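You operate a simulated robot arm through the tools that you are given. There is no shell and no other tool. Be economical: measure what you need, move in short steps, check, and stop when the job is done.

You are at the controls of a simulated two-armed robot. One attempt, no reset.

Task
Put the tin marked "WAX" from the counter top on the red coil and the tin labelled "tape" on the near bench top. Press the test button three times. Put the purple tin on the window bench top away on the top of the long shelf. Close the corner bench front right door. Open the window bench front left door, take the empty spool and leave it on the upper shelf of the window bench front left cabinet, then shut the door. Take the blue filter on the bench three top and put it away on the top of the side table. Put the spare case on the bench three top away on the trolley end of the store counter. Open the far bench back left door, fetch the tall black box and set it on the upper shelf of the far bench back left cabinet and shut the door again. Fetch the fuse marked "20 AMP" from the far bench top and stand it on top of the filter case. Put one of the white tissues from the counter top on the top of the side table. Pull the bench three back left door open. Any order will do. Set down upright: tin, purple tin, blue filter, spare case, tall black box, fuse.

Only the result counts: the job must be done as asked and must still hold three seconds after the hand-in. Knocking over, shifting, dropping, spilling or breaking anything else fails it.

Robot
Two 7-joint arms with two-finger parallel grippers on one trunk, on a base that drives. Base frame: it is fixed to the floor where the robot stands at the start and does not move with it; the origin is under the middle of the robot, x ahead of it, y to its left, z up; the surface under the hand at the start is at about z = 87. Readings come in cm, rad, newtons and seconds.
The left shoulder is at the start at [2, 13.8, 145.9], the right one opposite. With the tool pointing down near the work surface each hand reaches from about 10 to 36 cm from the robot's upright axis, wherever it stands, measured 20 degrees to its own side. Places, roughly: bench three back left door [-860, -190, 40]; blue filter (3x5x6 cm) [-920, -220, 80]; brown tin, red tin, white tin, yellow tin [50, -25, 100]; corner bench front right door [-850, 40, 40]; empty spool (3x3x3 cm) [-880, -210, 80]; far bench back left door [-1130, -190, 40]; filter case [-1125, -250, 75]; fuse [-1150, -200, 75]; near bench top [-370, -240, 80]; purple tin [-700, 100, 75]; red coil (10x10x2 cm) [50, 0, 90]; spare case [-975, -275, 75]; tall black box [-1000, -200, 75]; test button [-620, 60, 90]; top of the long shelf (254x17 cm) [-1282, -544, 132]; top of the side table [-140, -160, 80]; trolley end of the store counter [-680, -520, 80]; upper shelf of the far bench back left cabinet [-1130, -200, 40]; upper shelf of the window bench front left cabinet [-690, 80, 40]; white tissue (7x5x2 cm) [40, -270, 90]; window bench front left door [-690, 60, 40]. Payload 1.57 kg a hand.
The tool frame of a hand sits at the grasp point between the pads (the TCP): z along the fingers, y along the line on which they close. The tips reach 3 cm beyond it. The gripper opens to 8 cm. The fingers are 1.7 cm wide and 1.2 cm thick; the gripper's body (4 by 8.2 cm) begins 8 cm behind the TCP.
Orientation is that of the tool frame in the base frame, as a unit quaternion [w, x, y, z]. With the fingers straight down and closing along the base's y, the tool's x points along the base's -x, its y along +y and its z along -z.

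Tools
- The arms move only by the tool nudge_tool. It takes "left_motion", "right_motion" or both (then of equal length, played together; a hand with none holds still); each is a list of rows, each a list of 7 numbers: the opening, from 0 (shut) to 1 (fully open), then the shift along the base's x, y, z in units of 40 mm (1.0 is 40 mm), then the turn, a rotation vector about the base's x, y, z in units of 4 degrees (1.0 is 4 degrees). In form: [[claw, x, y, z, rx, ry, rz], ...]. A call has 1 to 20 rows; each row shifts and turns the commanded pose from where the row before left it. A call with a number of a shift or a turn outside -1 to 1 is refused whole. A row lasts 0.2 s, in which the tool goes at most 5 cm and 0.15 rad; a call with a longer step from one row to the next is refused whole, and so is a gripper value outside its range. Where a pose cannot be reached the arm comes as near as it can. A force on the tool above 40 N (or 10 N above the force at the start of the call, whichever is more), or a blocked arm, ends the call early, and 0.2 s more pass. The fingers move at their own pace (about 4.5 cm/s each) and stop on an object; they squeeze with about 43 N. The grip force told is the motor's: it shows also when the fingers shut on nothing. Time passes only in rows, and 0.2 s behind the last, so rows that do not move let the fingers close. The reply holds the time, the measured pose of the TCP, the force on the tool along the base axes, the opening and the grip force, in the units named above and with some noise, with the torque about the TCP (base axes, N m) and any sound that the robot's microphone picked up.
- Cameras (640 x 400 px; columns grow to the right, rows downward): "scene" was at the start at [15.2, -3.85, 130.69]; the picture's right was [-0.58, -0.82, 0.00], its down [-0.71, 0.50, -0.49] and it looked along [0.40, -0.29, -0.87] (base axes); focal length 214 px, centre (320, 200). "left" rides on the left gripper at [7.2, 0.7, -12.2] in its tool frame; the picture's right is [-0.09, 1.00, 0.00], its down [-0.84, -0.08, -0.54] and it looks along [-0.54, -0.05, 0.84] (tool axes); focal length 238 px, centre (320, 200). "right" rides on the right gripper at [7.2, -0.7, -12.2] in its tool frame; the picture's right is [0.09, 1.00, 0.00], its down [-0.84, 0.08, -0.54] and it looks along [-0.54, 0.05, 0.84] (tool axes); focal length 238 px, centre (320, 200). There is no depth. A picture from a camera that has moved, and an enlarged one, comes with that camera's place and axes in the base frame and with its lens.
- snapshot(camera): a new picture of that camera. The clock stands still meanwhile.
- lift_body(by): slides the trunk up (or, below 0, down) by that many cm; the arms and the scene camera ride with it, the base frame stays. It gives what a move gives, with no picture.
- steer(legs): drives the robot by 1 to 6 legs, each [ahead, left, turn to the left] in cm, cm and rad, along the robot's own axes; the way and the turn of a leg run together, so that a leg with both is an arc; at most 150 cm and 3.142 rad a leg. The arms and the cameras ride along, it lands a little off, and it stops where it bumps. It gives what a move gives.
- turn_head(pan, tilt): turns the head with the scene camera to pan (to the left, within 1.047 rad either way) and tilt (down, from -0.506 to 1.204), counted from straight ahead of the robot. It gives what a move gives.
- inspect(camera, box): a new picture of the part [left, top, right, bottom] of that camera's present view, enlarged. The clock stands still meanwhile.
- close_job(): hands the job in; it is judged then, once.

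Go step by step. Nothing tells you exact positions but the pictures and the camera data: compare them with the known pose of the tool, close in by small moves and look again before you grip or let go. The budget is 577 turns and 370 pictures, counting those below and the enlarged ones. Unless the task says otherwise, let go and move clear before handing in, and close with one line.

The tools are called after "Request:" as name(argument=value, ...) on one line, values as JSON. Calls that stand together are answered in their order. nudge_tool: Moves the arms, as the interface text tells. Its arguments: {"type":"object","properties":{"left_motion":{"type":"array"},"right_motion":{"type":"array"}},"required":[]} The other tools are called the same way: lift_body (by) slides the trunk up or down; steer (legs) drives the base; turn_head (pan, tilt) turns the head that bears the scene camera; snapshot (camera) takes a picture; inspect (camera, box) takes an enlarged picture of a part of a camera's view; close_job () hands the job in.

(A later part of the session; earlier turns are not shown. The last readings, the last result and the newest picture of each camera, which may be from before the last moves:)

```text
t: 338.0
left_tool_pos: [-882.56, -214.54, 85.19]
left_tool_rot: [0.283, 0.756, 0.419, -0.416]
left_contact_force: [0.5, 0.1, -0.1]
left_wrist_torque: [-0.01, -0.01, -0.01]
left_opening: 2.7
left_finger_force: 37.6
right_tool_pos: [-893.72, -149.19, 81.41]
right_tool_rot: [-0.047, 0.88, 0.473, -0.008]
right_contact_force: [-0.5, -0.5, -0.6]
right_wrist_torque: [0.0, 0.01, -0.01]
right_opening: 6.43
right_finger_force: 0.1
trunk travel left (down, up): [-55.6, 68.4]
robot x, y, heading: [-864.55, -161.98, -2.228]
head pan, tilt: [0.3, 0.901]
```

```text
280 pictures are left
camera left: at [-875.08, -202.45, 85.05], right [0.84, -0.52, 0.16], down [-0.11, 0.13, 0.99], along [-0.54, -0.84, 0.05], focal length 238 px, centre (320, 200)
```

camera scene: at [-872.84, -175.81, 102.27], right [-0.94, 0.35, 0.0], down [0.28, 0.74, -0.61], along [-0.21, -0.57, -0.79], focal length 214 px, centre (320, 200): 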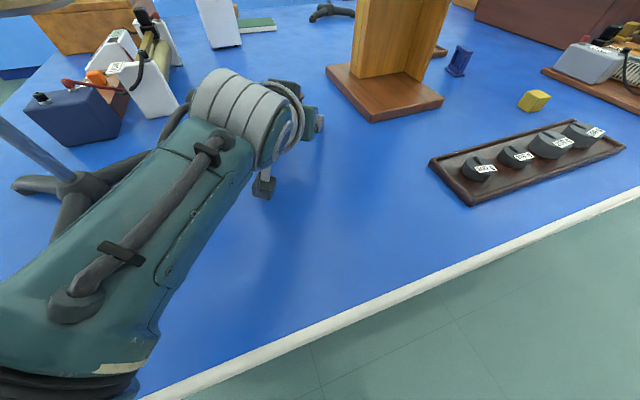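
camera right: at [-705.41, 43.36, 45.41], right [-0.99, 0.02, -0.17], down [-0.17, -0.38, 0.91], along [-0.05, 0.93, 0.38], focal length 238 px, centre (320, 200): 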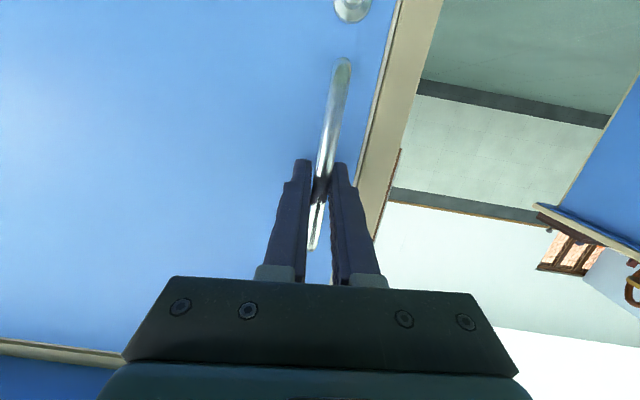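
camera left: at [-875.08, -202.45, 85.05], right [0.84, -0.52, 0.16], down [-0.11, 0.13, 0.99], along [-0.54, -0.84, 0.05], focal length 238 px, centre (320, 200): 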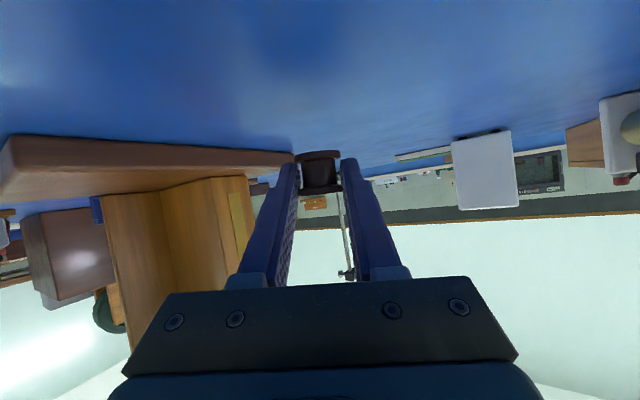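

Spool held. Raise, back away, turn and head for the open cabinet, approaching it diagonally.

Request:
lift_body(by=10)

Request:
steer(legs=[[-70, 0, 0], [0, 0, -2.95]])

```text
t: 339.3
left_tool_pos: [-882.68, -214.48, 95.15]
left_tool_rot: [0.282, 0.756, 0.419, -0.417]
left_contact_force: [0.1, -0.5, -0.2]
left_wrist_torque: [-0.03, -0.03, -0.03]
left_opening: 2.71
left_finger_force: 38.0
right_tool_pos: [-893.64, -149.03, 91.51]
right_tool_rot: [-0.049, 0.88, 0.473, -0.007]
right_contact_force: [-0.5, -0.6, -0.1]
right_wrist_torque: [0.02, 0.02, 0.01]
right_opening: 6.43
right_finger_force: 0.2
trunk travel left (down, up): [-65.6, 58.4]
robot x, y, heading: [-864.73, -161.88, -2.228]
head pan, tilt: [0.3, 0.901]
```

```text
t: 350.1
left_tool_pos: [-814.11, -50.27, 95.9]
left_tool_rot: [0.389, -0.485, 0.712, 0.327]
left_contact_force: [-0.6, -0.6, 0.1]
left_wrist_torque: [0.02, -0.03, -0.02]
left_opening: 2.76
left_finger_force: 38.5
right_tool_pos: [-790.89, -112.5, 91.12]
right_tool_rot: [0.013, -0.554, 0.831, -0.038]
right_contact_force: [-0.9, 0.5, -0.3]
right_wrist_torque: [-0.01, 0.0, -0.02]
right_opening: 6.39
right_finger_force: 0.2
trunk travel left (down, up): [-65.6, 58.4]
robot x, y, heading: [-821.36, -106.62, 1.1]
head pan, tilt: [0.3, 0.901]
```

Request:
steer(legs=[[118, -60.4, 0]])

Request:
lift_body(by=-40)

Request:
turn_head(pan=0.25, tilt=0.3)

Request:
snapshot(camera="scene")

Request:
snapshot(camera="left")

```text
t: 356.8
left_tool_pos: [-705.96, 27.98, 95.98]
left_tool_rot: [0.389, -0.485, 0.712, 0.327]
left_contact_force: [1.1, -0.5, 0.2]
left_wrist_torque: [0.03, 0.01, -0.02]
left_opening: 2.79
left_finger_force: 37.5
right_tool_pos: [-682.94, -34.15, 91.18]
right_tool_rot: [0.013, -0.553, 0.832, -0.038]
right_contact_force: [0.5, 0.1, -0.8]
right_wrist_torque: [0.0, -0.02, 0.0]
right_opening: 6.38
right_finger_force: 0.1
trunk travel left (down, up): [-65.6, 58.4]
robot x, y, heading: [-713.75, -28.67, 1.102]
head pan, tilt: [0.3, 0.901]
```

```text
t: 360.6
left_tool_pos: [-706.1, 27.99, 55.88]
left_tool_rot: [0.389, -0.484, 0.712, 0.327]
left_contact_force: [0.2, 0.5, 0.2]
left_wrist_torque: [0.0, 0.03, -0.03]
left_opening: 2.76
left_finger_force: 38.2
right_tool_pos: [-682.99, -34.08, 51.12]
right_tool_rot: [0.014, -0.553, 0.832, -0.038]
right_contact_force: [-0.5, 0.4, 0.7]
right_wrist_torque: [-0.01, 0.01, 0.01]
right_opening: 6.43
right_finger_force: 0.0
trunk travel left (down, up): [-25.6, 98.4]
robot x, y, heading: [-713.73, -28.6, 1.102]
head pan, tilt: [0.3, 0.901]
```

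```text
t: 361.6
left_tool_pos: [-706.05, 28.0, 55.89]
left_tool_rot: [0.39, -0.485, 0.711, 0.327]
left_contact_force: [-0.2, 0.4, -0.5]
left_wrist_torque: [-0.01, 0.0, 0.02]
left_opening: 2.77
left_finger_force: 38.4
right_tool_pos: [-682.97, -34.23, 51.14]
right_tool_rot: [0.014, -0.553, 0.832, -0.038]
right_contact_force: [-0.6, -0.3, -0.5]
right_wrist_torque: [0.01, -0.01, -0.02]
right_opening: 6.4
right_finger_force: 0.0
trunk travel left (down, up): [-25.6, 98.4]
robot x, y, heading: [-713.51, -28.45, 1.098]
head pan, tilt: [0.25, 0.3]
```

```text
279 pictures are left
camera scene: at [-707.17, -10.47, 79.24], right [0.98, -0.22, 0.0], down [-0.06, -0.29, -0.95], along [0.21, 0.93, -0.3], focal length 214 px, centre (320, 200)
```

scene: 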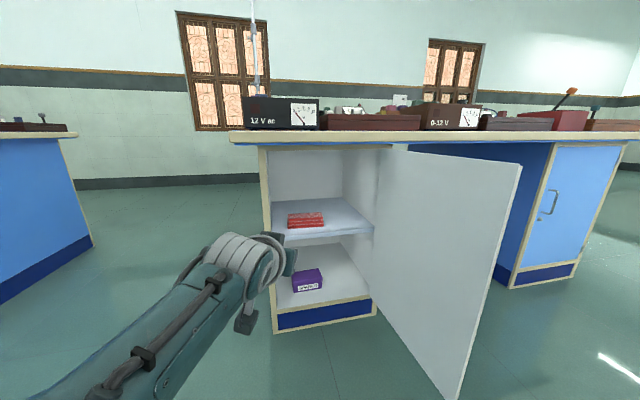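

```text
278 pictures are left
camera left: at [-711.21, 14.95, 55.64], right [-0.92, 0.35, 0.17], down [0.14, -0.12, 0.98], along [0.37, 0.93, 0.06], focal length 238 px, centre (320, 200)
```

left: 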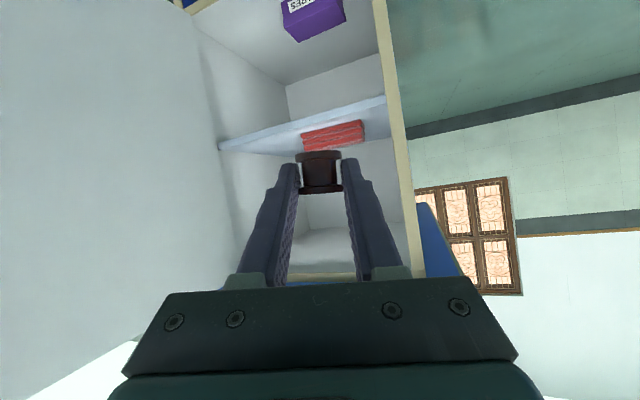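

The cabinet's shelf lies at z≈43 with a red pack on its left; I'll put the spool at about [-681,71] on the free right part. Lower 6 and roll in most of the way.

Request:
lift_body(by=-6)

Request:
steer(legs=[[30, -4, 0]])

Request:
snapshot(camera="left")

Request:
snapshot(camera="scene")

```text
t: 362.6
left_tool_pos: [-706.09, 28.02, 49.83]
left_tool_rot: [0.389, -0.485, 0.711, 0.328]
left_contact_force: [-0.4, -0.9, -0.1]
left_wrist_torque: [0.0, -0.04, 0.02]
left_opening: 2.8
left_finger_force: 37.9
right_tool_pos: [-682.91, -34.12, 45.25]
right_tool_rot: [0.013, -0.554, 0.832, -0.039]
right_contact_force: [-0.2, 0.9, -0.9]
right_wrist_torque: [0.03, -0.02, 0.01]
right_opening: 6.38
right_finger_force: 0.0
trunk travel left (down, up): [-19.6, 104.4]
robot x, y, heading: [-713.5, -28.6, 1.097]
head pan, tilt: [0.25, 0.3]
```

```text
t: 364.7
left_tool_pos: [-688.64, 53.03, 49.94]
left_tool_rot: [0.39, -0.484, 0.712, 0.327]
left_contact_force: [-0.5, -0.2, -0.7]
left_wrist_torque: [-0.01, 0.02, 0.02]
left_opening: 2.78
left_finger_force: 38.1
right_tool_pos: [-665.75, -9.32, 45.11]
right_tool_rot: [0.013, -0.552, 0.833, -0.039]
right_contact_force: [-1.0, -0.1, 1.2]
right_wrist_torque: [-0.01, -0.02, -0.03]
right_opening: 6.4
right_finger_force: 0.1
trunk travel left (down, up): [-19.6, 104.4]
robot x, y, heading: [-696.12, -3.81, 1.102]
head pan, tilt: [0.25, 0.3]
```

```text
277 pictures are left
camera left: at [-693.92, 39.93, 49.61], right [-0.92, 0.36, 0.17], down [0.14, -0.12, 0.98], along [0.37, 0.93, 0.06], focal length 238 px, centre (320, 200)
```

left: 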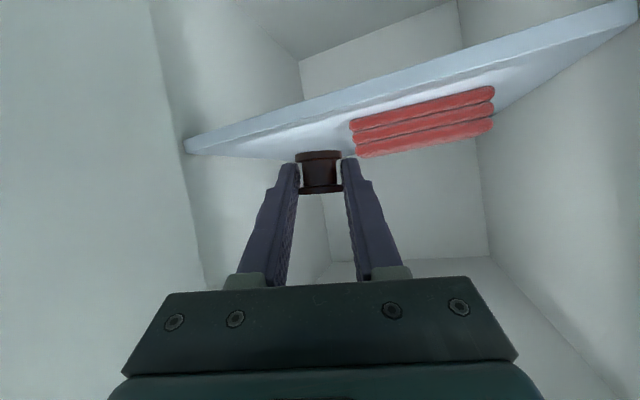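

```text
276 pictures are left
camera scene: at [-689.91, 14.52, 73.24], right [0.98, -0.22, 0.0], down [-0.07, -0.29, -0.96], along [0.21, 0.93, -0.3], focal length 214 px, centre (320, 200)
```

scene: 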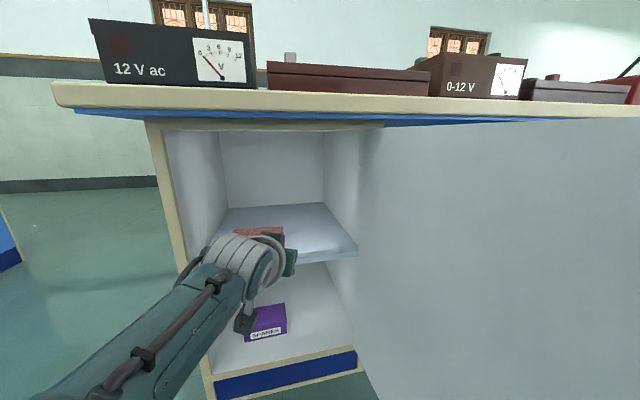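

Request:
steer(legs=[[17, -0.7, 0]])

Request:
snapshot(camera="left")

Request:
nudge_tool(left_motion=[[0, 0, 0, -0.25, 0, 0, 0], [0, 0, 0, -0.2, 0, 0, 0], [0, 0, 0, -0.1, 0, 0, 0], [0, 0, 0, -0.1, 0, 0, 0], [0, 0, 0, 0, 0, 0, 0]])

```text
t: 366.1
left_tool_pos: [-680.61, 67.64, 49.83]
left_tool_rot: [0.389, -0.484, 0.712, 0.327]
left_contact_force: [-0.3, -0.2, -0.6]
left_wrist_torque: [0.01, 0.01, 0.0]
left_opening: 2.77
left_finger_force: 38.2
right_tool_pos: [-657.42, 5.5, 45.16]
right_tool_rot: [0.013, -0.554, 0.832, -0.038]
right_contact_force: [-0.2, -0.5, 0.1]
right_wrist_torque: [-0.02, 0.02, -0.04]
right_opening: 6.41
right_finger_force: 0.1
trunk travel left (down, up): [-19.6, 104.4]
robot x, y, heading: [-688.17, 11.46, 1.103]
head pan, tilt: [0.25, 0.3]
```

```text
275 pictures are left
camera left: at [-685.69, 54.71, 49.57], right [-0.92, 0.36, 0.17], down [0.14, -0.12, 0.98], along [0.37, 0.93, 0.06], focal length 238 px, centre (320, 200)
```

left: 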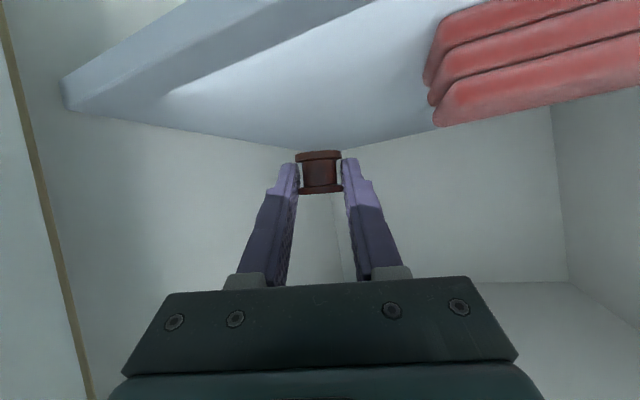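

```text
t: 367.3
left_tool_pos: [-680.43, 67.95, 47.21]
left_tool_rot: [0.389, -0.484, 0.712, 0.327]
left_contact_force: [-0.2, -0.2, 0.6]
left_wrist_torque: [0.02, 0.0, -0.03]
left_opening: 2.81
left_finger_force: 37.6
right_tool_pos: [-657.5, 5.73, 45.16]
right_tool_rot: [0.014, -0.553, 0.832, -0.038]
right_contact_force: [0.0, 0.5, 0.1]
right_wrist_torque: [-0.01, 0.01, 0.01]
right_opening: 6.41
right_finger_force: 0.1
trunk travel left (down, up): [-19.6, 104.4]
robot x, y, heading: [-687.59, 11.2, 1.096]
head pan, tilt: [0.25, 0.3]
```

Request:
nudge_tool(left_motion=[[0, 0, 0, -0.1, 0, 0, 0], [0, 0, 0, -0.1, 0, 0, 0], [0, 0, 0, -0.1, 0, 0, 0], [0, 0, 0, 0, 0, 0, 0]])

Request:
nudge_tool(left_motion=[[0, 0, 0, -0.08, 0, 0, 0], [0, 0, 0, -0.08, 0, 0, 0], [0, 0, 0, -0.08, 0, 0, 0], [0, 0, 0, -0.08, 0, 0, 0], [0, 0, 0, 0, 0, 0, 0]])

Request:
snapshot(camera="left")

```text
t: 368.3
left_tool_pos: [-680.47, 67.82, 45.98]
left_tool_rot: [0.389, -0.485, 0.712, 0.327]
left_contact_force: [-0.2, -0.7, -0.4]
left_wrist_torque: [0.04, 0.01, -0.01]
left_opening: 2.78
left_finger_force: 38.2
right_tool_pos: [-657.25, 5.81, 45.23]
right_tool_rot: [0.014, -0.553, 0.832, -0.037]
right_contact_force: [0.6, 0.3, 0.2]
right_wrist_torque: [-0.02, -0.02, -0.01]
right_opening: 6.41
right_finger_force: 0.0
trunk travel left (down, up): [-19.6, 104.4]
robot x, y, heading: [-688.41, 11.55, 1.1]
head pan, tilt: [0.25, 0.3]
```

```text
t: 369.5
left_tool_pos: [-680.54, 68.03, 44.89]
left_tool_rot: [0.391, -0.483, 0.711, 0.328]
left_contact_force: [-0.6, -3.8, 11.3]
left_wrist_torque: [-0.02, -0.16, -0.06]
left_opening: 2.78
left_finger_force: 38.1
right_tool_pos: [-657.41, 5.57, 45.12]
right_tool_rot: [0.013, -0.553, 0.832, -0.038]
right_contact_force: [-1.3, 0.7, 0.3]
right_wrist_torque: [-0.01, 0.0, -0.01]
right_opening: 6.41
right_finger_force: 0.0
trunk travel left (down, up): [-19.6, 104.4]
robot x, y, heading: [-687.94, 11.23, 1.107]
head pan, tilt: [0.25, 0.3]
```

```text
274 pictures are left
camera left: at [-685.67, 54.91, 44.61], right [-0.92, 0.36, 0.17], down [0.13, -0.12, 0.98], along [0.37, 0.93, 0.06], focal length 238 px, centre (320, 200)
```

left: 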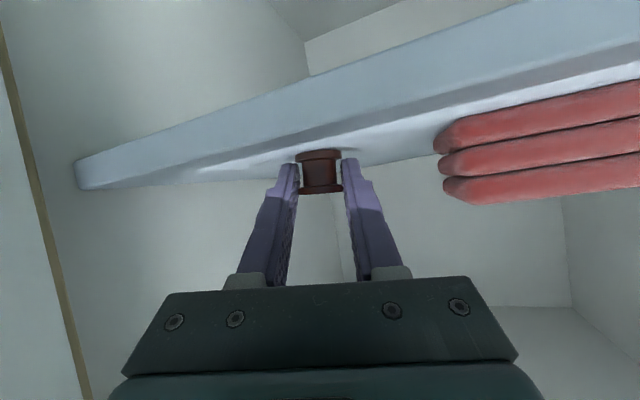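

Contact with the shelf. Open and withdraw straight back along the fingers.

Request:
nudge_tool(left_motion=[[0.6, 0, 0, 0, 0, 0, 0], [0.6, 0, 0, 0, 0, 0, 0], [0.6, 0, 0, 0, 0, 0, 0], [0.6, 0, 0, 0.05, 0, 0, 0]])

Request:
steer(legs=[[-20, -3, 0]])

Request:
snapshot(camera="left")

```text
t: 370.5
left_tool_pos: [-680.61, 67.97, 44.97]
left_tool_rot: [0.388, -0.483, 0.713, 0.327]
left_contact_force: [-7.2, -0.2, 9.4]
left_wrist_torque: [0.49, -0.19, 0.23]
left_opening: 4.24
left_finger_force: 0.0
right_tool_pos: [-657.45, 5.82, 45.08]
right_tool_rot: [0.013, -0.553, 0.832, -0.037]
right_contact_force: [0.0, 0.2, 0.8]
right_wrist_torque: [0.03, 0.01, 0.01]
right_opening: 6.39
right_finger_force: 0.1
trunk travel left (down, up): [-19.6, 104.4]
robot x, y, heading: [-687.98, 11.6, 1.1]
head pan, tilt: [0.25, 0.3]
```

```text
t: 372.1
left_tool_pos: [-686.76, 48.78, 44.99]
left_tool_rot: [0.389, -0.484, 0.712, 0.327]
left_contact_force: [0.1, 0.3, -0.6]
left_wrist_torque: [0.0, 0.03, 0.01]
left_opening: 4.82
left_finger_force: 0.1
right_tool_pos: [-663.86, -13.45, 45.07]
right_tool_rot: [0.013, -0.553, 0.832, -0.038]
right_contact_force: [0.1, 0.8, 0.2]
right_wrist_torque: [-0.01, -0.01, -0.03]
right_opening: 6.44
right_finger_force: 0.0
trunk travel left (down, up): [-19.6, 104.4]
robot x, y, heading: [-694.25, -7.73, 1.1]
head pan, tilt: [0.25, 0.3]
```

```text
273 pictures are left
camera left: at [-691.92, 35.77, 44.74], right [-0.92, 0.36, 0.17], down [0.14, -0.12, 0.98], along [0.37, 0.93, 0.06], focal length 238 px, centre (320, 200)
```

left: 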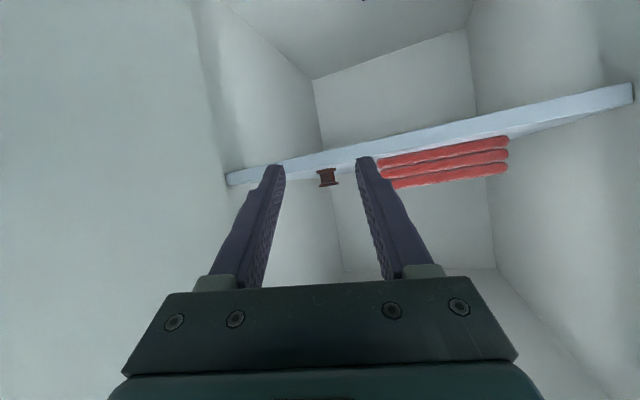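

The spool stands on the shelf. To close the door I go round to its outer side: back straight out, move right, and turn to face it from the south-east with the closed left hand.

Request:
nudge_tool(left_motion=[[0, 0, 0, 0.5, 0, 0, 0], [0, 0, 0, 0.5, 0, 0, 0], [0, 0, 0, 0.5, 0, 0, 0], [0, 0, 0, 0.5, 0, 0, 0]])

Request:
steer(legs=[[-44.6, -22.7, 0], [44, -86, 0], [0, 0, 1.256]])

Request:
snapshot(camera="scene")

```text
t: 373.1
left_tool_pos: [-686.76, 48.69, 52.95]
left_tool_rot: [0.389, -0.483, 0.713, 0.327]
left_contact_force: [-0.2, 0.4, -0.2]
left_wrist_torque: [0.01, -0.01, 0.01]
left_opening: 0.01
left_finger_force: 21.6
right_tool_pos: [-663.7, -13.61, 45.16]
right_tool_rot: [0.014, -0.553, 0.832, -0.038]
right_contact_force: [0.8, 0.5, 0.3]
right_wrist_torque: [0.0, 0.0, -0.02]
right_opening: 6.41
right_finger_force: 0.0
trunk travel left (down, up): [-19.6, 104.4]
robot x, y, heading: [-694.27, -7.7, 1.102]
head pan, tilt: [0.25, 0.3]
```

```text
t: 383.8
left_tool_pos: [-649.0, -32.65, 52.99]
left_tool_rot: [-0.122, 0.81, -0.291, -0.494]
left_contact_force: [0.2, -0.2, 0.0]
left_wrist_torque: [0.0, 0.0, -0.01]
left_opening: 0.02
left_finger_force: 21.1
right_tool_pos: [-582.85, -30.07, 45.15]
right_tool_rot: [-0.033, 0.937, -0.348, 0.022]
right_contact_force: [-0.6, -0.3, 0.7]
right_wrist_torque: [0.01, 0.02, 0.0]
right_opening: 6.39
right_finger_force: 0.2
trunk travel left (down, up): [-19.6, 104.4]
robot x, y, heading: [-597.1, -57.53, 2.356]
head pan, tilt: [0.25, 0.3]
```

```text
272 pictures are left
camera scene: at [-612.94, -45.52, 73.25], right [0.51, 0.86, 0.0], down [0.25, -0.15, -0.96], along [-0.82, 0.49, -0.3], focal length 214 px, centre (320, 200)
```

scene: 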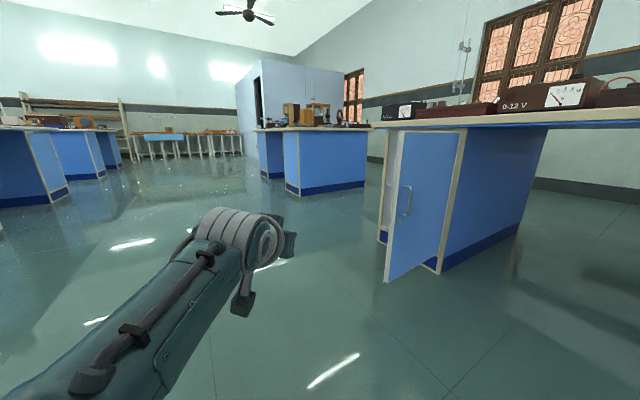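

Request:
lift_body(by=9)

Request:
steer(legs=[[44, -44, 0]])

Request:
snapshot(camera="scene")

```text
t: 385.1
left_tool_pos: [-649.01, -32.6, 61.83]
left_tool_rot: [-0.122, 0.81, -0.291, -0.494]
left_contact_force: [-0.1, -0.1, 0.5]
left_wrist_torque: [-0.04, -0.02, -0.01]
left_opening: 0.0
left_finger_force: 21.3
right_tool_pos: [-582.79, -30.04, 54.18]
right_tool_rot: [-0.034, 0.936, -0.349, 0.023]
right_contact_force: [0.0, -0.3, 0.1]
right_wrist_torque: [0.0, 0.02, 0.01]
right_opening: 6.39
right_finger_force: 0.1
trunk travel left (down, up): [-28.6, 95.4]
robot x, y, heading: [-597.61, -57.21, 2.357]
head pan, tilt: [0.25, 0.3]
```

```text
t: 388.6
left_tool_pos: [-649.02, 29.16, 62.0]
left_tool_rot: [-0.121, 0.811, -0.289, -0.494]
left_contact_force: [0.5, 0.9, -1.5]
left_wrist_torque: [-0.01, 0.0, 0.01]
left_opening: 0.0
left_finger_force: 20.9
right_tool_pos: [-582.92, 32.24, 54.1]
right_tool_rot: [-0.033, 0.937, -0.346, 0.023]
right_contact_force: [-0.1, -0.6, 0.1]
right_wrist_torque: [0.01, -0.02, -0.02]
right_opening: 6.41
right_finger_force: 0.1
trunk travel left (down, up): [-28.6, 95.4]
robot x, y, heading: [-597.72, 4.94, 2.362]
head pan, tilt: [0.25, 0.3]
```

```text
271 pictures are left
camera scene: at [-612.9, 16.65, 82.25], right [0.51, 0.86, 0.0], down [0.26, -0.15, -0.96], along [-0.82, 0.48, -0.3], focal length 214 px, centre (320, 200)
```

scene: 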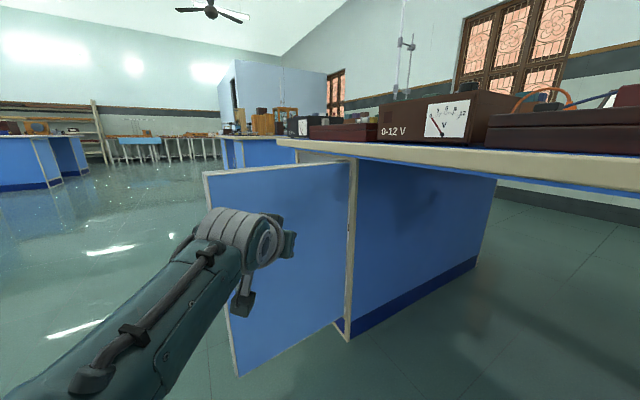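

Request:
steer(legs=[[11, 9, 0], [12, 8, 0]])

Request:
snapshot(camera="scene")

```text
t: 390.9
left_tool_pos: [-677.2, 33.34, 61.83]
left_tool_rot: [-0.12, 0.812, -0.289, -0.493]
left_contact_force: [-0.2, 0.5, 0.2]
left_wrist_torque: [-0.02, -0.03, 0.01]
left_opening: 0.01
left_finger_force: 21.0
right_tool_pos: [-611.0, 36.52, 54.1]
right_tool_rot: [-0.033, 0.937, -0.346, 0.024]
right_contact_force: [0.7, -0.3, 0.7]
right_wrist_torque: [-0.01, -0.02, -0.01]
right_opening: 6.41
right_finger_force: 0.0
trunk travel left (down, up): [-28.6, 95.4]
robot x, y, heading: [-625.65, 9.07, 2.365]
head pan, tilt: [0.25, 0.3]
```

```text
270 pictures are left
camera scene: at [-641.12, 20.88, 82.25], right [0.51, 0.86, 0.0], down [0.26, -0.15, -0.96], along [-0.82, 0.48, -0.3], focal length 214 px, centre (320, 200)
```

scene: 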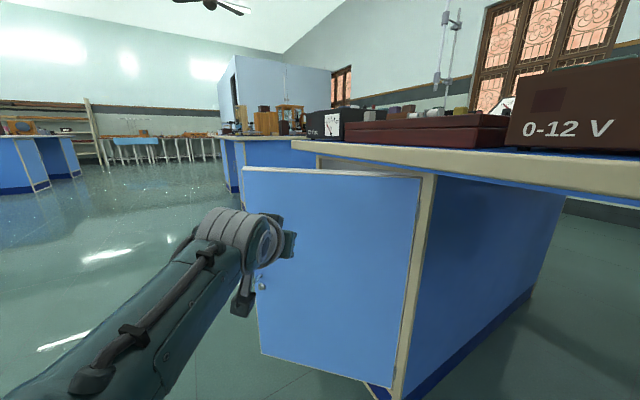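

Request:
steer(legs=[[10, 1.4, 0]])

Request:
nudge_tool(left_motion=[[0, -0.3, 0.5, 0, 0, 0, 0], [0, -0.3, 0.5, 0, 0, 0, 0], [0, -0.2, 0.5, 0, 0, 0, 0]])

Request:
snapshot(camera="scene")

```text
t: 392.0
left_tool_pos: [-685.25, 39.33, 61.85]
left_tool_rot: [-0.121, 0.811, -0.29, -0.493]
left_contact_force: [-0.5, -0.2, 0.7]
left_wrist_torque: [0.05, -0.02, 0.0]
left_opening: 0.0
left_finger_force: 21.8
right_tool_pos: [-619.0, 42.37, 54.07]
right_tool_rot: [-0.033, 0.938, -0.345, 0.023]
right_contact_force: [-0.3, -0.3, -0.1]
right_wrist_torque: [0.04, 0.01, -0.01]
right_opening: 6.4
right_finger_force: 0.0
trunk travel left (down, up): [-28.6, 95.4]
robot x, y, heading: [-633.62, 15.01, 2.363]
head pan, tilt: [0.25, 0.3]
```

```text
t: 392.8
left_tool_pos: [-688.61, 45.46, 61.96]
left_tool_rot: [-0.121, 0.811, -0.289, -0.494]
left_contact_force: [-0.3, -0.2, -0.4]
left_wrist_torque: [0.03, 0.01, 0.02]
left_opening: 0.0
left_finger_force: 21.4
right_tool_pos: [-619.01, 42.52, 54.27]
right_tool_rot: [-0.033, 0.938, -0.346, 0.023]
right_contact_force: [-0.2, 0.9, -0.5]
right_wrist_torque: [0.0, 0.0, -0.01]
right_opening: 6.42
right_finger_force: 0.1
trunk travel left (down, up): [-28.6, 95.4]
robot x, y, heading: [-633.91, 15.12, 2.367]
head pan, tilt: [0.25, 0.3]
```

```text
269 pictures are left
camera scene: at [-649.22, 26.87, 82.26], right [0.5, 0.86, 0.0], down [0.25, -0.15, -0.96], along [-0.82, 0.48, -0.3], focal length 214 px, centre (320, 200)
```

scene: 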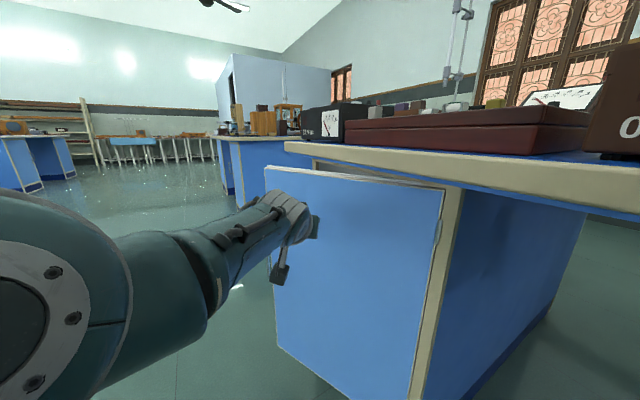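

Request:
nudge_tool(left_motion=[[0, -0.2, 0.4, 0, 0, 0, 0], [0, -0.2, 0.4, 0, 0, 0, 0], [0, -0.1, 0.4, 0, 0, 0, 0], [0, -0.1, 0.4, 0, 0, 0, 0], [0, -0.1, 0.4, 0, 0, 0, 0]])

Request:
nudge_tool(left_motion=[[0, 0, 0.3, 0, 0, 0, 0], [0, 0, 0.3, 0, 0, 0, 0], [0, 0, 0.3, 0, 0, 0, 0], [0, 0, 0.3, 0, 0, 0, 0], [0, 0, 0.3, 0, 0, 0, 0]])

Request:
snapshot(camera="scene")

```text
t: 394.0
left_tool_pos: [-689.45, 46.26, 61.61]
left_tool_rot: [-0.12, 0.812, -0.289, -0.493]
left_contact_force: [0.7, 0.1, 0.0]
left_wrist_torque: [-0.02, -0.04, 0.02]
left_opening: 0.01
left_finger_force: 21.4
left hand out of reach, approached as far as the arm can: row 1, 2, 3, 4, 5
right_tool_pos: [-618.99, 42.51, 54.09]
right_tool_rot: [-0.034, 0.938, -0.346, 0.023]
right_contact_force: [0.5, -0.2, 0.3]
right_wrist_torque: [0.0, 0.0, 0.0]
right_opening: 6.38
right_finger_force: 0.2
trunk travel left (down, up): [-28.6, 95.4]
robot x, y, heading: [-633.7, 15.25, 2.362]
head pan, tilt: [0.25, 0.3]
```

```text
t: 395.2
left_tool_pos: [-689.51, 46.16, 61.67]
left_tool_rot: [-0.121, 0.811, -0.289, -0.493]
left_contact_force: [0.7, -0.2, 0.1]
left_wrist_torque: [-0.02, -0.01, -0.01]
left_opening: 0.0
left_finger_force: 21.1
left hand out of reach, approached as far as the arm can: row 1, 2, 3, 4, 5
right_tool_pos: [-619.01, 42.5, 53.96]
right_tool_rot: [-0.033, 0.938, -0.345, 0.023]
right_contact_force: [-0.8, 0.0, -0.2]
right_wrist_torque: [0.01, -0.03, 0.02]
right_opening: 6.4
right_finger_force: 0.0
trunk travel left (down, up): [-28.6, 95.4]
robot x, y, heading: [-634.0, 15.12, 2.363]
head pan, tilt: [0.25, 0.3]
```

```text
268 pictures are left
camera scene: at [-649.18, 26.82, 82.25], right [0.5, 0.86, 0.0], down [0.26, -0.15, -0.96], along [-0.82, 0.48, -0.3], focal length 214 px, centre (320, 200)
```

scene: 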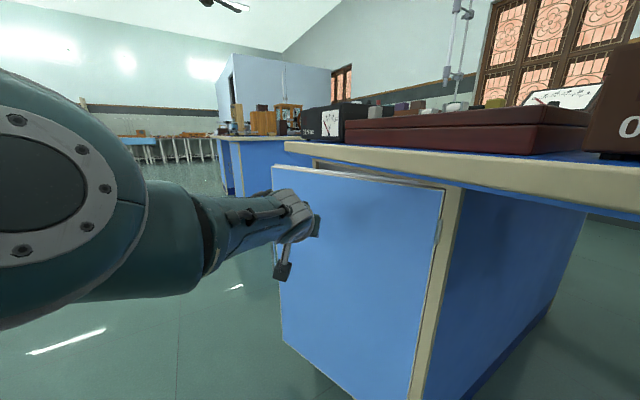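

Out of arm reach; I'll now swing the base about the hinge so the hand carries the door closed.

Request:
steer(legs=[[2.05, 11.3, -0.2], [2.05, 11.3, -0.2]])

Request:
snapshot(camera="scene")

```text
t: 397.2
left_tool_pos: [-693.86, 56.31, 61.76]
left_tool_rot: [-0.217, 0.738, -0.445, -0.459]
left_contact_force: [0.3, 0.2, -0.4]
left_wrist_torque: [0.02, 0.01, -0.02]
left_opening: 0.0
left_finger_force: 21.4
right_tool_pos: [-630.33, 25.33, 54.11]
right_tool_rot: [-0.028, 0.851, -0.524, 0.029]
right_contact_force: [0.9, 0.0, -0.8]
right_wrist_torque: [-0.01, -0.01, 0.0]
right_opening: 6.39
right_finger_force: 0.0
trunk travel left (down, up): [-28.6, 95.4]
robot x, y, heading: [-654.72, 5.89, 1.968]
head pan, tilt: [0.25, 0.3]
```

```text
267 pictures are left
camera scene: at [-664.2, 22.69, 82.25], right [0.8, 0.6, 0.0], down [0.18, -0.24, -0.96], along [-0.57, 0.76, -0.3], focal length 214 px, centre (320, 200)
```

scene: 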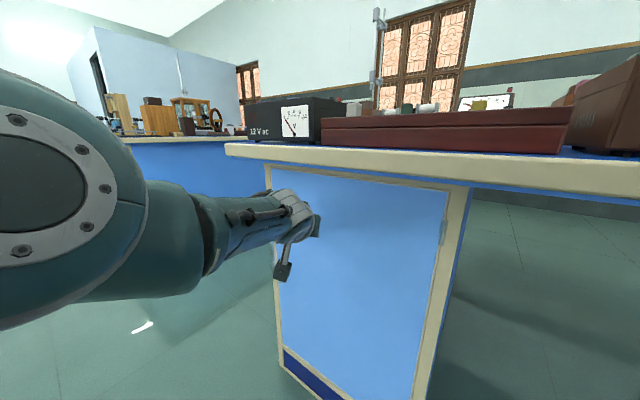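

Request:
steer(legs=[[1, -0.4, 0]])

Request:
steer(legs=[[1, -0.4, 0]])

Request:
snapshot(camera="left")

```text
t: 398.0
left_tool_pos: [-693.8, 57.25, 61.74]
left_tool_rot: [-0.215, 0.739, -0.444, -0.459]
left_contact_force: [0.8, -4.5, 2.5]
left_wrist_torque: [0.04, -0.01, 0.0]
left_opening: 0.0
left_finger_force: 20.8
right_tool_pos: [-630.3, 26.24, 54.21]
right_tool_rot: [-0.028, 0.85, -0.525, 0.03]
right_contact_force: [0.3, 0.1, 0.0]
right_wrist_torque: [0.0, 0.0, -0.02]
right_opening: 6.42
right_finger_force: 0.0
trunk travel left (down, up): [-28.6, 95.4]
robot x, y, heading: [-654.36, 6.72, 1.967]
head pan, tilt: [0.25, 0.3]
```

```text
t: 398.8
left_tool_pos: [-693.76, 57.32, 61.58]
left_tool_rot: [-0.212, 0.74, -0.444, -0.459]
left_contact_force: [9.4, -23.1, 10.6]
left_wrist_torque: [0.12, 0.01, -0.06]
left_opening: 0.0
left_finger_force: 21.0
right_tool_pos: [-630.05, 26.5, 54.11]
right_tool_rot: [-0.026, 0.851, -0.524, 0.032]
right_contact_force: [0.8, -0.2, 0.9]
right_wrist_torque: [-0.04, 0.0, -0.04]
right_opening: 6.39
right_finger_force: 0.1
trunk travel left (down, up): [-28.6, 95.4]
robot x, y, heading: [-654.71, 7.85, 1.967]
head pan, tilt: [0.25, 0.3]
stopped in leg 1: the force on the tool passed its limit at 50 N (the readings are from after the stop); the commanded pose is now the measured one
```

```text
266 pictures are left
camera left: at [-687.1, 44.99, 61.38], right [-0.86, -0.47, 0.17], down [0.18, 0.03, 0.98], along [-0.47, 0.88, 0.06], focal length 238 px, centre (320, 200)
```

left: 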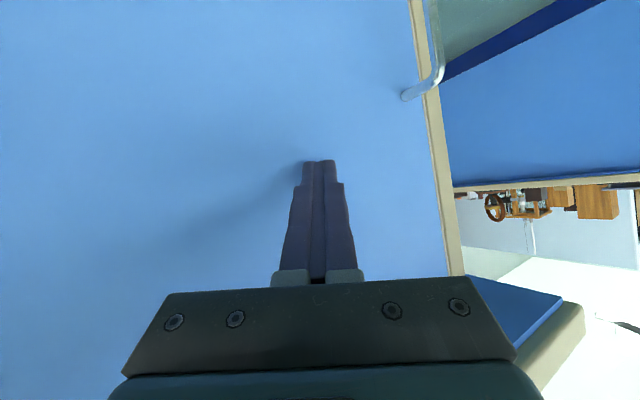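

The door is shut. Now back off and restore both hands to the tool-down working pose for the purple tin.

Request:
steer(legs=[[-60, 0, 0]])

Request:
nudge_tool(left_motion=[[1, 0.21, -0.49, 0, -0.92, -0.39, 0], [1, 0.21, -0.49, 0, -0.92, -0.39, 0], [1, 0.21, -0.49, 0, -0.92, -0.39, 0], [1, 0.21, -0.49, 0, -0.92, -0.39, 0], [1, 0.21, -0.49, 0, -0.92, -0.39, 0], [1, 0.21, -0.49, 0, -0.92, -0.39, 0], [1, 0.21, -0.49, 0, -0.92, -0.39, 0], [1, 0.21, -0.49, 0, -0.92, -0.39, 0], [1, 0.21, -0.49, 0, -0.92, -0.39, 0], [1, 0.21, -0.49, 0, -0.92, -0.39, 0], [1, 0.21, -0.49, 0, -0.92, -0.39, 0], [1, 0.21, -0.49, 0, -0.92, -0.39, 0], [1, 0.21, -0.49, 0, -0.92, -0.39, 0], [1, 0.21, -0.49, 0, -0.92, -0.39, 0], [1, 0.21, -0.49, 0, -0.92, -0.39, 0]])

Request:
nudge_tool(right_motion=[[1, -0.7, 0.36, 0, 0, 0, 0], [1, -0.7, 0.36, 0, 0, 0, 0], [1, -0.7, 0.36, 0, 0, 0, 0], [1, -0.7, 0.36, 0, 0, 0, 0], [1, -0.7, 0.36, 0, 0, 0, 0], [1, -0.7, 0.36, 0, 0, 0, 0], [1, -0.7, 0.36, 0, 0, 0, 0], [1, -0.7, 0.4, 0, 0, 0, 0]])

```text
t: 402.2
left_tool_pos: [-670.95, 2.9, 61.85]
left_tool_rot: [-0.218, 0.736, -0.445, -0.461]
left_contact_force: [-0.9, 0.4, -0.3]
left_wrist_torque: [0.01, 0.03, 0.02]
left_opening: 0.0
left_finger_force: 21.3
right_tool_pos: [-607.44, -27.96, 54.15]
right_tool_rot: [-0.028, 0.85, -0.526, 0.031]
right_contact_force: [0.0, 0.0, 0.1]
right_wrist_torque: [0.03, -0.01, 0.01]
right_opening: 6.41
right_finger_force: 0.1
trunk travel left (down, up): [-28.6, 95.4]
robot x, y, heading: [-631.72, -47.72, 1.965]
head pan, tilt: [0.25, 0.3]
```

```text
t: 405.6
left_tool_pos: [-663.39, -26.61, 58.8]
left_tool_rot: [0.099, 0.833, -0.537, -0.082]
left_contact_force: [0.1, -0.8, 0.2]
left_wrist_torque: [0.01, -0.04, 0.0]
left_opening: 7.99
left_finger_force: 0.2
left hand out of reach, approached as far as the arm can: row 14, 15
right_tool_pos: [-607.33, -28.09, 54.16]
right_tool_rot: [-0.028, 0.85, -0.526, 0.029]
right_contact_force: [0.5, -1.1, 0.7]
right_wrist_torque: [0.0, 0.01, 0.0]
right_opening: 6.39
right_finger_force: 0.0
trunk travel left (down, up): [-28.6, 95.4]
robot x, y, heading: [-631.62, -47.59, 1.958]
head pan, tilt: [0.25, 0.3]
stopped in row 15 (left hand): the arm was blocked; the commanded pose is now the measured one
```

```text
t: 407.4
left_tool_pos: [-663.21, -26.54, 58.8]
left_tool_rot: [0.098, 0.834, -0.537, -0.082]
left_contact_force: [0.0, 0.2, -0.2]
left_wrist_torque: [-0.03, -0.01, 0.01]
left_opening: 8.0
left_finger_force: 0.0
right_tool_pos: [-628.43, -15.84, 53.92]
right_tool_rot: [-0.046, 0.849, -0.524, 0.045]
right_contact_force: [-0.3, 0.2, 0.5]
right_wrist_torque: [-0.03, -0.03, 0.0]
right_opening: 7.99
right_finger_force: 0.1
trunk travel left (down, up): [-28.6, 95.4]
robot x, y, heading: [-631.94, -47.59, 1.957]
head pan, tilt: [0.25, 0.3]
```

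Request:
nudge_tool(left_motion=[[1, 0, 0, -0.5, 0.34, -0.85, 0], [1, 0, 0, -0.5, 0.34, -0.85, 0], [1, 0, 0, -0.5, 0.34, -0.85, 0], [1, 0, 0, -0.5, 0.34, -0.85, 0]], right_motion=[[1, 0, 0, -0.2, -0.23, 0.57, 0], [1, 0, 0, -0.2, -0.23, 0.57, 0], [1, 0, 0, -0.2, -0.23, 0.57, 0], [1, 0, 0, 0, 0, 0, 0]])

Request:
lift_body(by=40)

Request:
lift_body(by=25)

```text
t: 408.4
left_tool_pos: [-662.66, -26.37, 50.63]
left_tool_rot: [-0.013, 0.84, -0.542, -0.003]
left_contact_force: [-0.6, -0.1, -0.6]
left_wrist_torque: [0.02, 0.0, 0.0]
left_opening: 8.02
left_finger_force: 0.1
right_tool_pos: [-628.96, -16.07, 51.58]
right_tool_rot: [0.013, 0.851, -0.525, -0.002]
right_contact_force: [0.4, -0.2, 0.1]
right_wrist_torque: [0.02, -0.02, 0.02]
right_opening: 8.0
right_finger_force: 0.0
trunk travel left (down, up): [-28.6, 95.4]
robot x, y, heading: [-631.28, -47.54, 1.966]
head pan, tilt: [0.25, 0.3]
```

```text
t: 412.2
left_tool_pos: [-662.76, -26.42, 90.8]
left_tool_rot: [-0.011, 0.841, -0.541, -0.004]
left_contact_force: [0.1, 0.1, 0.0]
left_wrist_torque: [0.02, -0.02, 0.04]
left_opening: 8.01
left_finger_force: 0.0
right_tool_pos: [-628.89, -15.92, 91.67]
right_tool_rot: [0.014, 0.85, -0.526, 0.0]
right_contact_force: [-1.1, 0.6, 0.9]
right_wrist_torque: [0.04, 0.01, 0.01]
right_opening: 7.98
right_finger_force: 0.1
trunk travel left (down, up): [-68.6, 55.4]
robot x, y, heading: [-631.54, -47.2, 1.966]
head pan, tilt: [0.25, 0.3]
```

```text
t: 414.8
left_tool_pos: [-662.63, -26.36, 115.6]
left_tool_rot: [-0.01, 0.84, -0.542, -0.004]
left_contact_force: [-0.2, -0.4, 0.4]
left_wrist_torque: [0.0, -0.02, 0.02]
left_opening: 7.99
left_finger_force: 0.0
right_tool_pos: [-628.88, -15.98, 116.6]
right_tool_rot: [0.014, 0.85, -0.526, -0.002]
right_contact_force: [0.3, 1.1, -0.8]
right_wrist_torque: [0.02, 0.01, 0.01]
right_opening: 8.0
right_finger_force: 0.1
trunk travel left (down, up): [-93.6, 30.4]
robot x, y, heading: [-631.67, -47.22, 1.962]
head pan, tilt: [0.25, 0.3]
```

Both hands ready. I'll drive round to the left end of the window bench, facing +x, to look at the purple tin and its neighbours.

Request:
steer(legs=[[0, 0, -1.962], [-132, 0, 0], [0, 145, 0]])

Request:
turn_head(pan=0, tilt=0.6)

Request:
snapshot(camera="scene")

```text
t: 433.0
left_tool_pos: [-736.19, 117.46, 115.65]
left_tool_rot: [0.009, -0.025, 1.0, -0.006]
left_contact_force: [-0.1, -0.5, -0.7]
left_wrist_torque: [-0.01, 0.0, -0.02]
left_opening: 7.98
left_finger_force: 0.0
right_tool_pos: [-738.78, 82.25, 116.5]
right_tool_rot: [-0.007, -0.044, 0.999, 0.012]
right_contact_force: [0.2, 0.3, 0.6]
right_wrist_torque: [0.05, -0.02, -0.01]
right_opening: 8.02
right_finger_force: 0.0
trunk travel left (down, up): [-93.6, 30.4]
robot x, y, heading: [-767.47, 96.43, 0.022]
head pan, tilt: [0.25, 0.3]
```

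```text
t: 433.8
left_tool_pos: [-736.15, 117.48, 115.72]
left_tool_rot: [0.009, -0.025, 1.0, -0.007]
left_contact_force: [1.1, 0.3, 0.7]
left_wrist_torque: [0.0, 0.02, 0.02]
left_opening: 7.98
left_finger_force: 0.1
right_tool_pos: [-738.81, 81.84, 116.55]
right_tool_rot: [-0.007, -0.045, 0.999, 0.008]
right_contact_force: [0.2, 0.0, 0.5]
right_wrist_torque: [0.02, 0.01, -0.01]
right_opening: 8.0
right_finger_force: 0.1
trunk travel left (down, up): [-93.6, 30.4]
robot x, y, heading: [-767.28, 96.41, 0.022]
head pan, tilt: [0.0, 0.6]
```

```text
265 pictures are left
camera scene: at [-748.49, 96.62, 144.51], right [0.02, -1.0, 0.0], down [-0.56, -0.01, -0.83], along [0.83, 0.02, -0.56], focal length 214 px, centre (320, 200)
```

scene: 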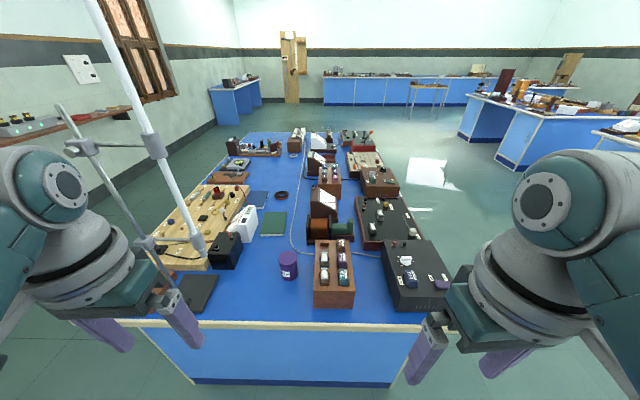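

The purple tin stands at about [-697,109.5]; a stand with burette is at y≈140 behind it. I'll use the left hand for the tin, swinging the right hand aside first.

Request:
nudge_tool(right_motion=[[1, -0.7, -0.48, 0, 0, 0, 0], [1, -0.7, -0.48, 0, 0, 0, 0], [1, -0.7, -0.48, 0, 0, 0, 0], [1, -0.7, -0.48, 0, 0, 0, 0], [1, -0.7, -0.48, 0, 0, 0, 0], [1, -0.7, -0.48, 0, 0, 0, 0], [1, -0.7, -0.48, 0, 0, 0, 0], [1, -0.7, -0.48, 0, 0, 0, 0]], left_motion=[[1, 0.1, -0.6, 0, 0, 0, 0], [1, 0.1, -0.6, 0, 0, 0, 0], [1, 0.1, -0.6, 0, 0, 0, 0], [1, 0, 0, 0, 0, 0, 0], [1, 0, 0, 0, 0, 0, 0], [1, 0, 0, 0, 0, 0, 0], [1, 0, 0, 0, 0, 0, 0], [1, 0, 0, 0, 0, 0, 0]])

Request:
steer(legs=[[26, 0, -0.022]])

Request:
snapshot(camera="left")

Request:
snapshot(camera="scene")

```text
t: 435.8
left_tool_pos: [-734.72, 113.75, 115.51]
left_tool_rot: [0.012, -0.034, 0.999, 0.03]
left_contact_force: [0.2, -0.3, -0.2]
left_wrist_torque: [-0.02, 0.02, 0.0]
left_opening: 7.99
left_finger_force: 0.2
right_tool_pos: [-761.23, 66.85, 116.63]
right_tool_rot: [-0.005, -0.044, 0.999, 0.012]
right_contact_force: [-1.3, -0.1, -0.1]
right_wrist_torque: [0.02, -0.04, 0.02]
right_opening: 8.01
right_finger_force: 0.0
trunk travel left (down, up): [-93.6, 30.4]
robot x, y, heading: [-767.17, 95.88, 0.021]
head pan, tilt: [0.0, 0.6]
stopped in row 8 (left hand): the arm was blocked; the commanded pose is now the measured one
```

```text
t: 437.6
left_tool_pos: [-708.42, 113.3, 115.4]
left_tool_rot: [0.012, -0.023, 0.999, 0.03]
left_contact_force: [0.2, -0.4, 0.5]
left_wrist_torque: [-0.03, -0.03, 0.03]
left_opening: 8.0
left_finger_force: 0.0
right_tool_pos: [-735.84, 67.02, 116.65]
right_tool_rot: [-0.006, -0.034, 0.999, 0.011]
right_contact_force: [-0.1, -0.9, -0.1]
right_wrist_torque: [-0.01, 0.01, -0.03]
right_opening: 8.01
right_finger_force: 0.1
trunk travel left (down, up): [-93.6, 30.4]
robot x, y, heading: [-741.42, 96.73, -0.001]
head pan, tilt: [0.0, 0.6]
```

```text
264 pictures are left
camera left: at [-715.89, 113.03, 127.55], right [0.04, 1.0, 0.06], down [0.83, -0.07, 0.56], along [0.56, 0.03, -0.83], focal length 238 px, centre (320, 200)
```

left: 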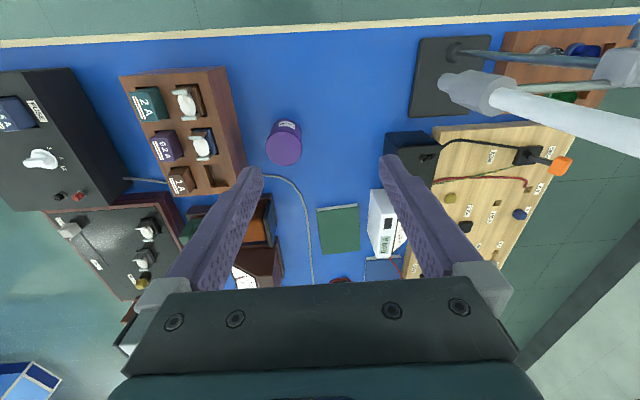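

```text
263 pictures are left
camera scene: at [-722.46, 96.43, 144.5], right [0.0, -1.0, 0.0], down [-0.56, 0.0, -0.83], along [0.83, 0.0, -0.56], focal length 214 px, centre (320, 200)
```

scene: 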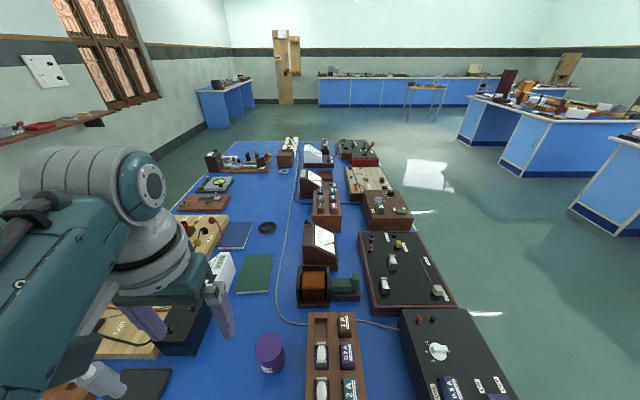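

Request:
steer(legs=[[8, -4.5, 0]])

Request:
lift_body(by=-17)

Request:
nudge_tool(left_motion=[[1, 0, 0, -0.4, -0.85, 0, 0], [1, 0, 0, 0, 0, 0, 0]])

Request:
snapshot(camera="left")

Request:
snapshot(camera="scene")

```text
t: 438.7
left_tool_pos: [-700.39, 109.07, 115.51]
left_tool_rot: [0.011, -0.025, 0.999, 0.032]
left_contact_force: [-0.8, 0.4, 0.3]
left_wrist_torque: [-0.02, 0.01, 0.01]
left_opening: 7.99
left_finger_force: 0.0
right_tool_pos: [-727.91, 62.53, 116.57]
right_tool_rot: [-0.007, -0.035, 0.999, 0.012]
right_contact_force: [-0.7, -0.4, 0.8]
right_wrist_torque: [-0.01, -0.03, -0.01]
right_opening: 8.01
right_finger_force: 0.1
trunk travel left (down, up): [-93.6, 30.4]
robot x, y, heading: [-733.3, 92.18, 0.001]
head pan, tilt: [0.0, 0.6]
```

```text
t: 440.9
left_tool_pos: [-699.02, 111.28, 113.58]
left_tool_rot: [0.024, -0.028, 0.998, 0.055]
left_contact_force: [-0.2, 0.2, 0.5]
left_wrist_torque: [0.0, -0.01, -0.01]
left_opening: 8.0
left_finger_force: 0.1
right_tool_pos: [-726.36, 64.54, 112.06]
right_tool_rot: [0.007, -0.035, 0.999, 0.033]
right_contact_force: [-0.7, 0.0, -0.1]
right_wrist_torque: [0.0, 0.01, 0.02]
right_opening: 8.03
right_finger_force: 0.2
trunk travel left (down, up): [-89.2, 34.8]
robot x, y, heading: [-733.97, 90.49, 0.0]
head pan, tilt: [0.0, 0.6]
stopped: the arm was blocked; the commanded pose is now the measured one
```

```text
t: 441.7
left_tool_pos: [-699.13, 110.75, 111.8]
left_tool_rot: [0.023, -0.025, 0.999, 0.022]
left_contact_force: [0.6, -0.6, 0.8]
left_wrist_torque: [0.03, 0.01, 0.02]
left_opening: 8.01
left_finger_force: 0.0
right_tool_pos: [-726.68, 64.17, 112.11]
right_tool_rot: [0.005, -0.036, 0.999, 0.031]
right_contact_force: [0.4, 0.2, -0.9]
right_wrist_torque: [0.0, 0.02, 0.0]
right_opening: 8.01
right_finger_force: 0.0
trunk travel left (down, up): [-89.2, 34.8]
robot x, y, heading: [-733.6, 90.82, -0.001]
head pan, tilt: [0.0, 0.6]
stopped in row 2 (left hand): the arm was blocked; the commanded pose is now the measured one
```

```text
262 pictures are left
camera left: at [-706.94, 110.74, 123.81], right [0.04, 1.0, 0.05], down [0.81, -0.06, 0.58], along [0.58, 0.01, -0.82], focal length 238 px, centre (320, 200)
```

left: 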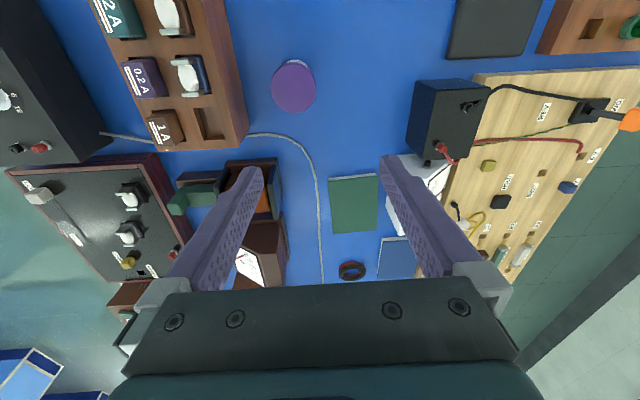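

```text
261 pictures are left
camera scene: at [-713.95, 92.49, 141.54], right [0.0, -1.0, -0.04], down [-0.55, 0.03, -0.84], along [0.84, 0.02, -0.55], focal length 214 px, centre (320, 200)
```

scene: 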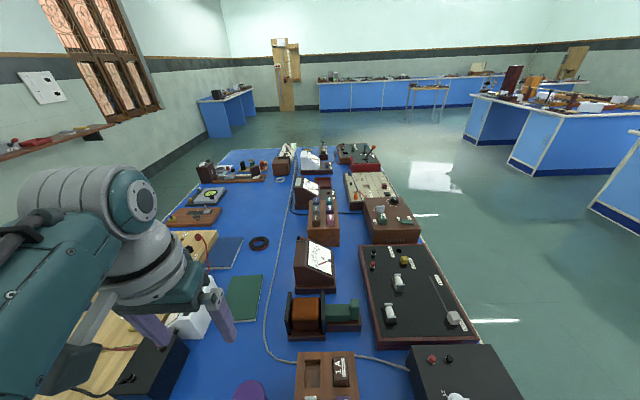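

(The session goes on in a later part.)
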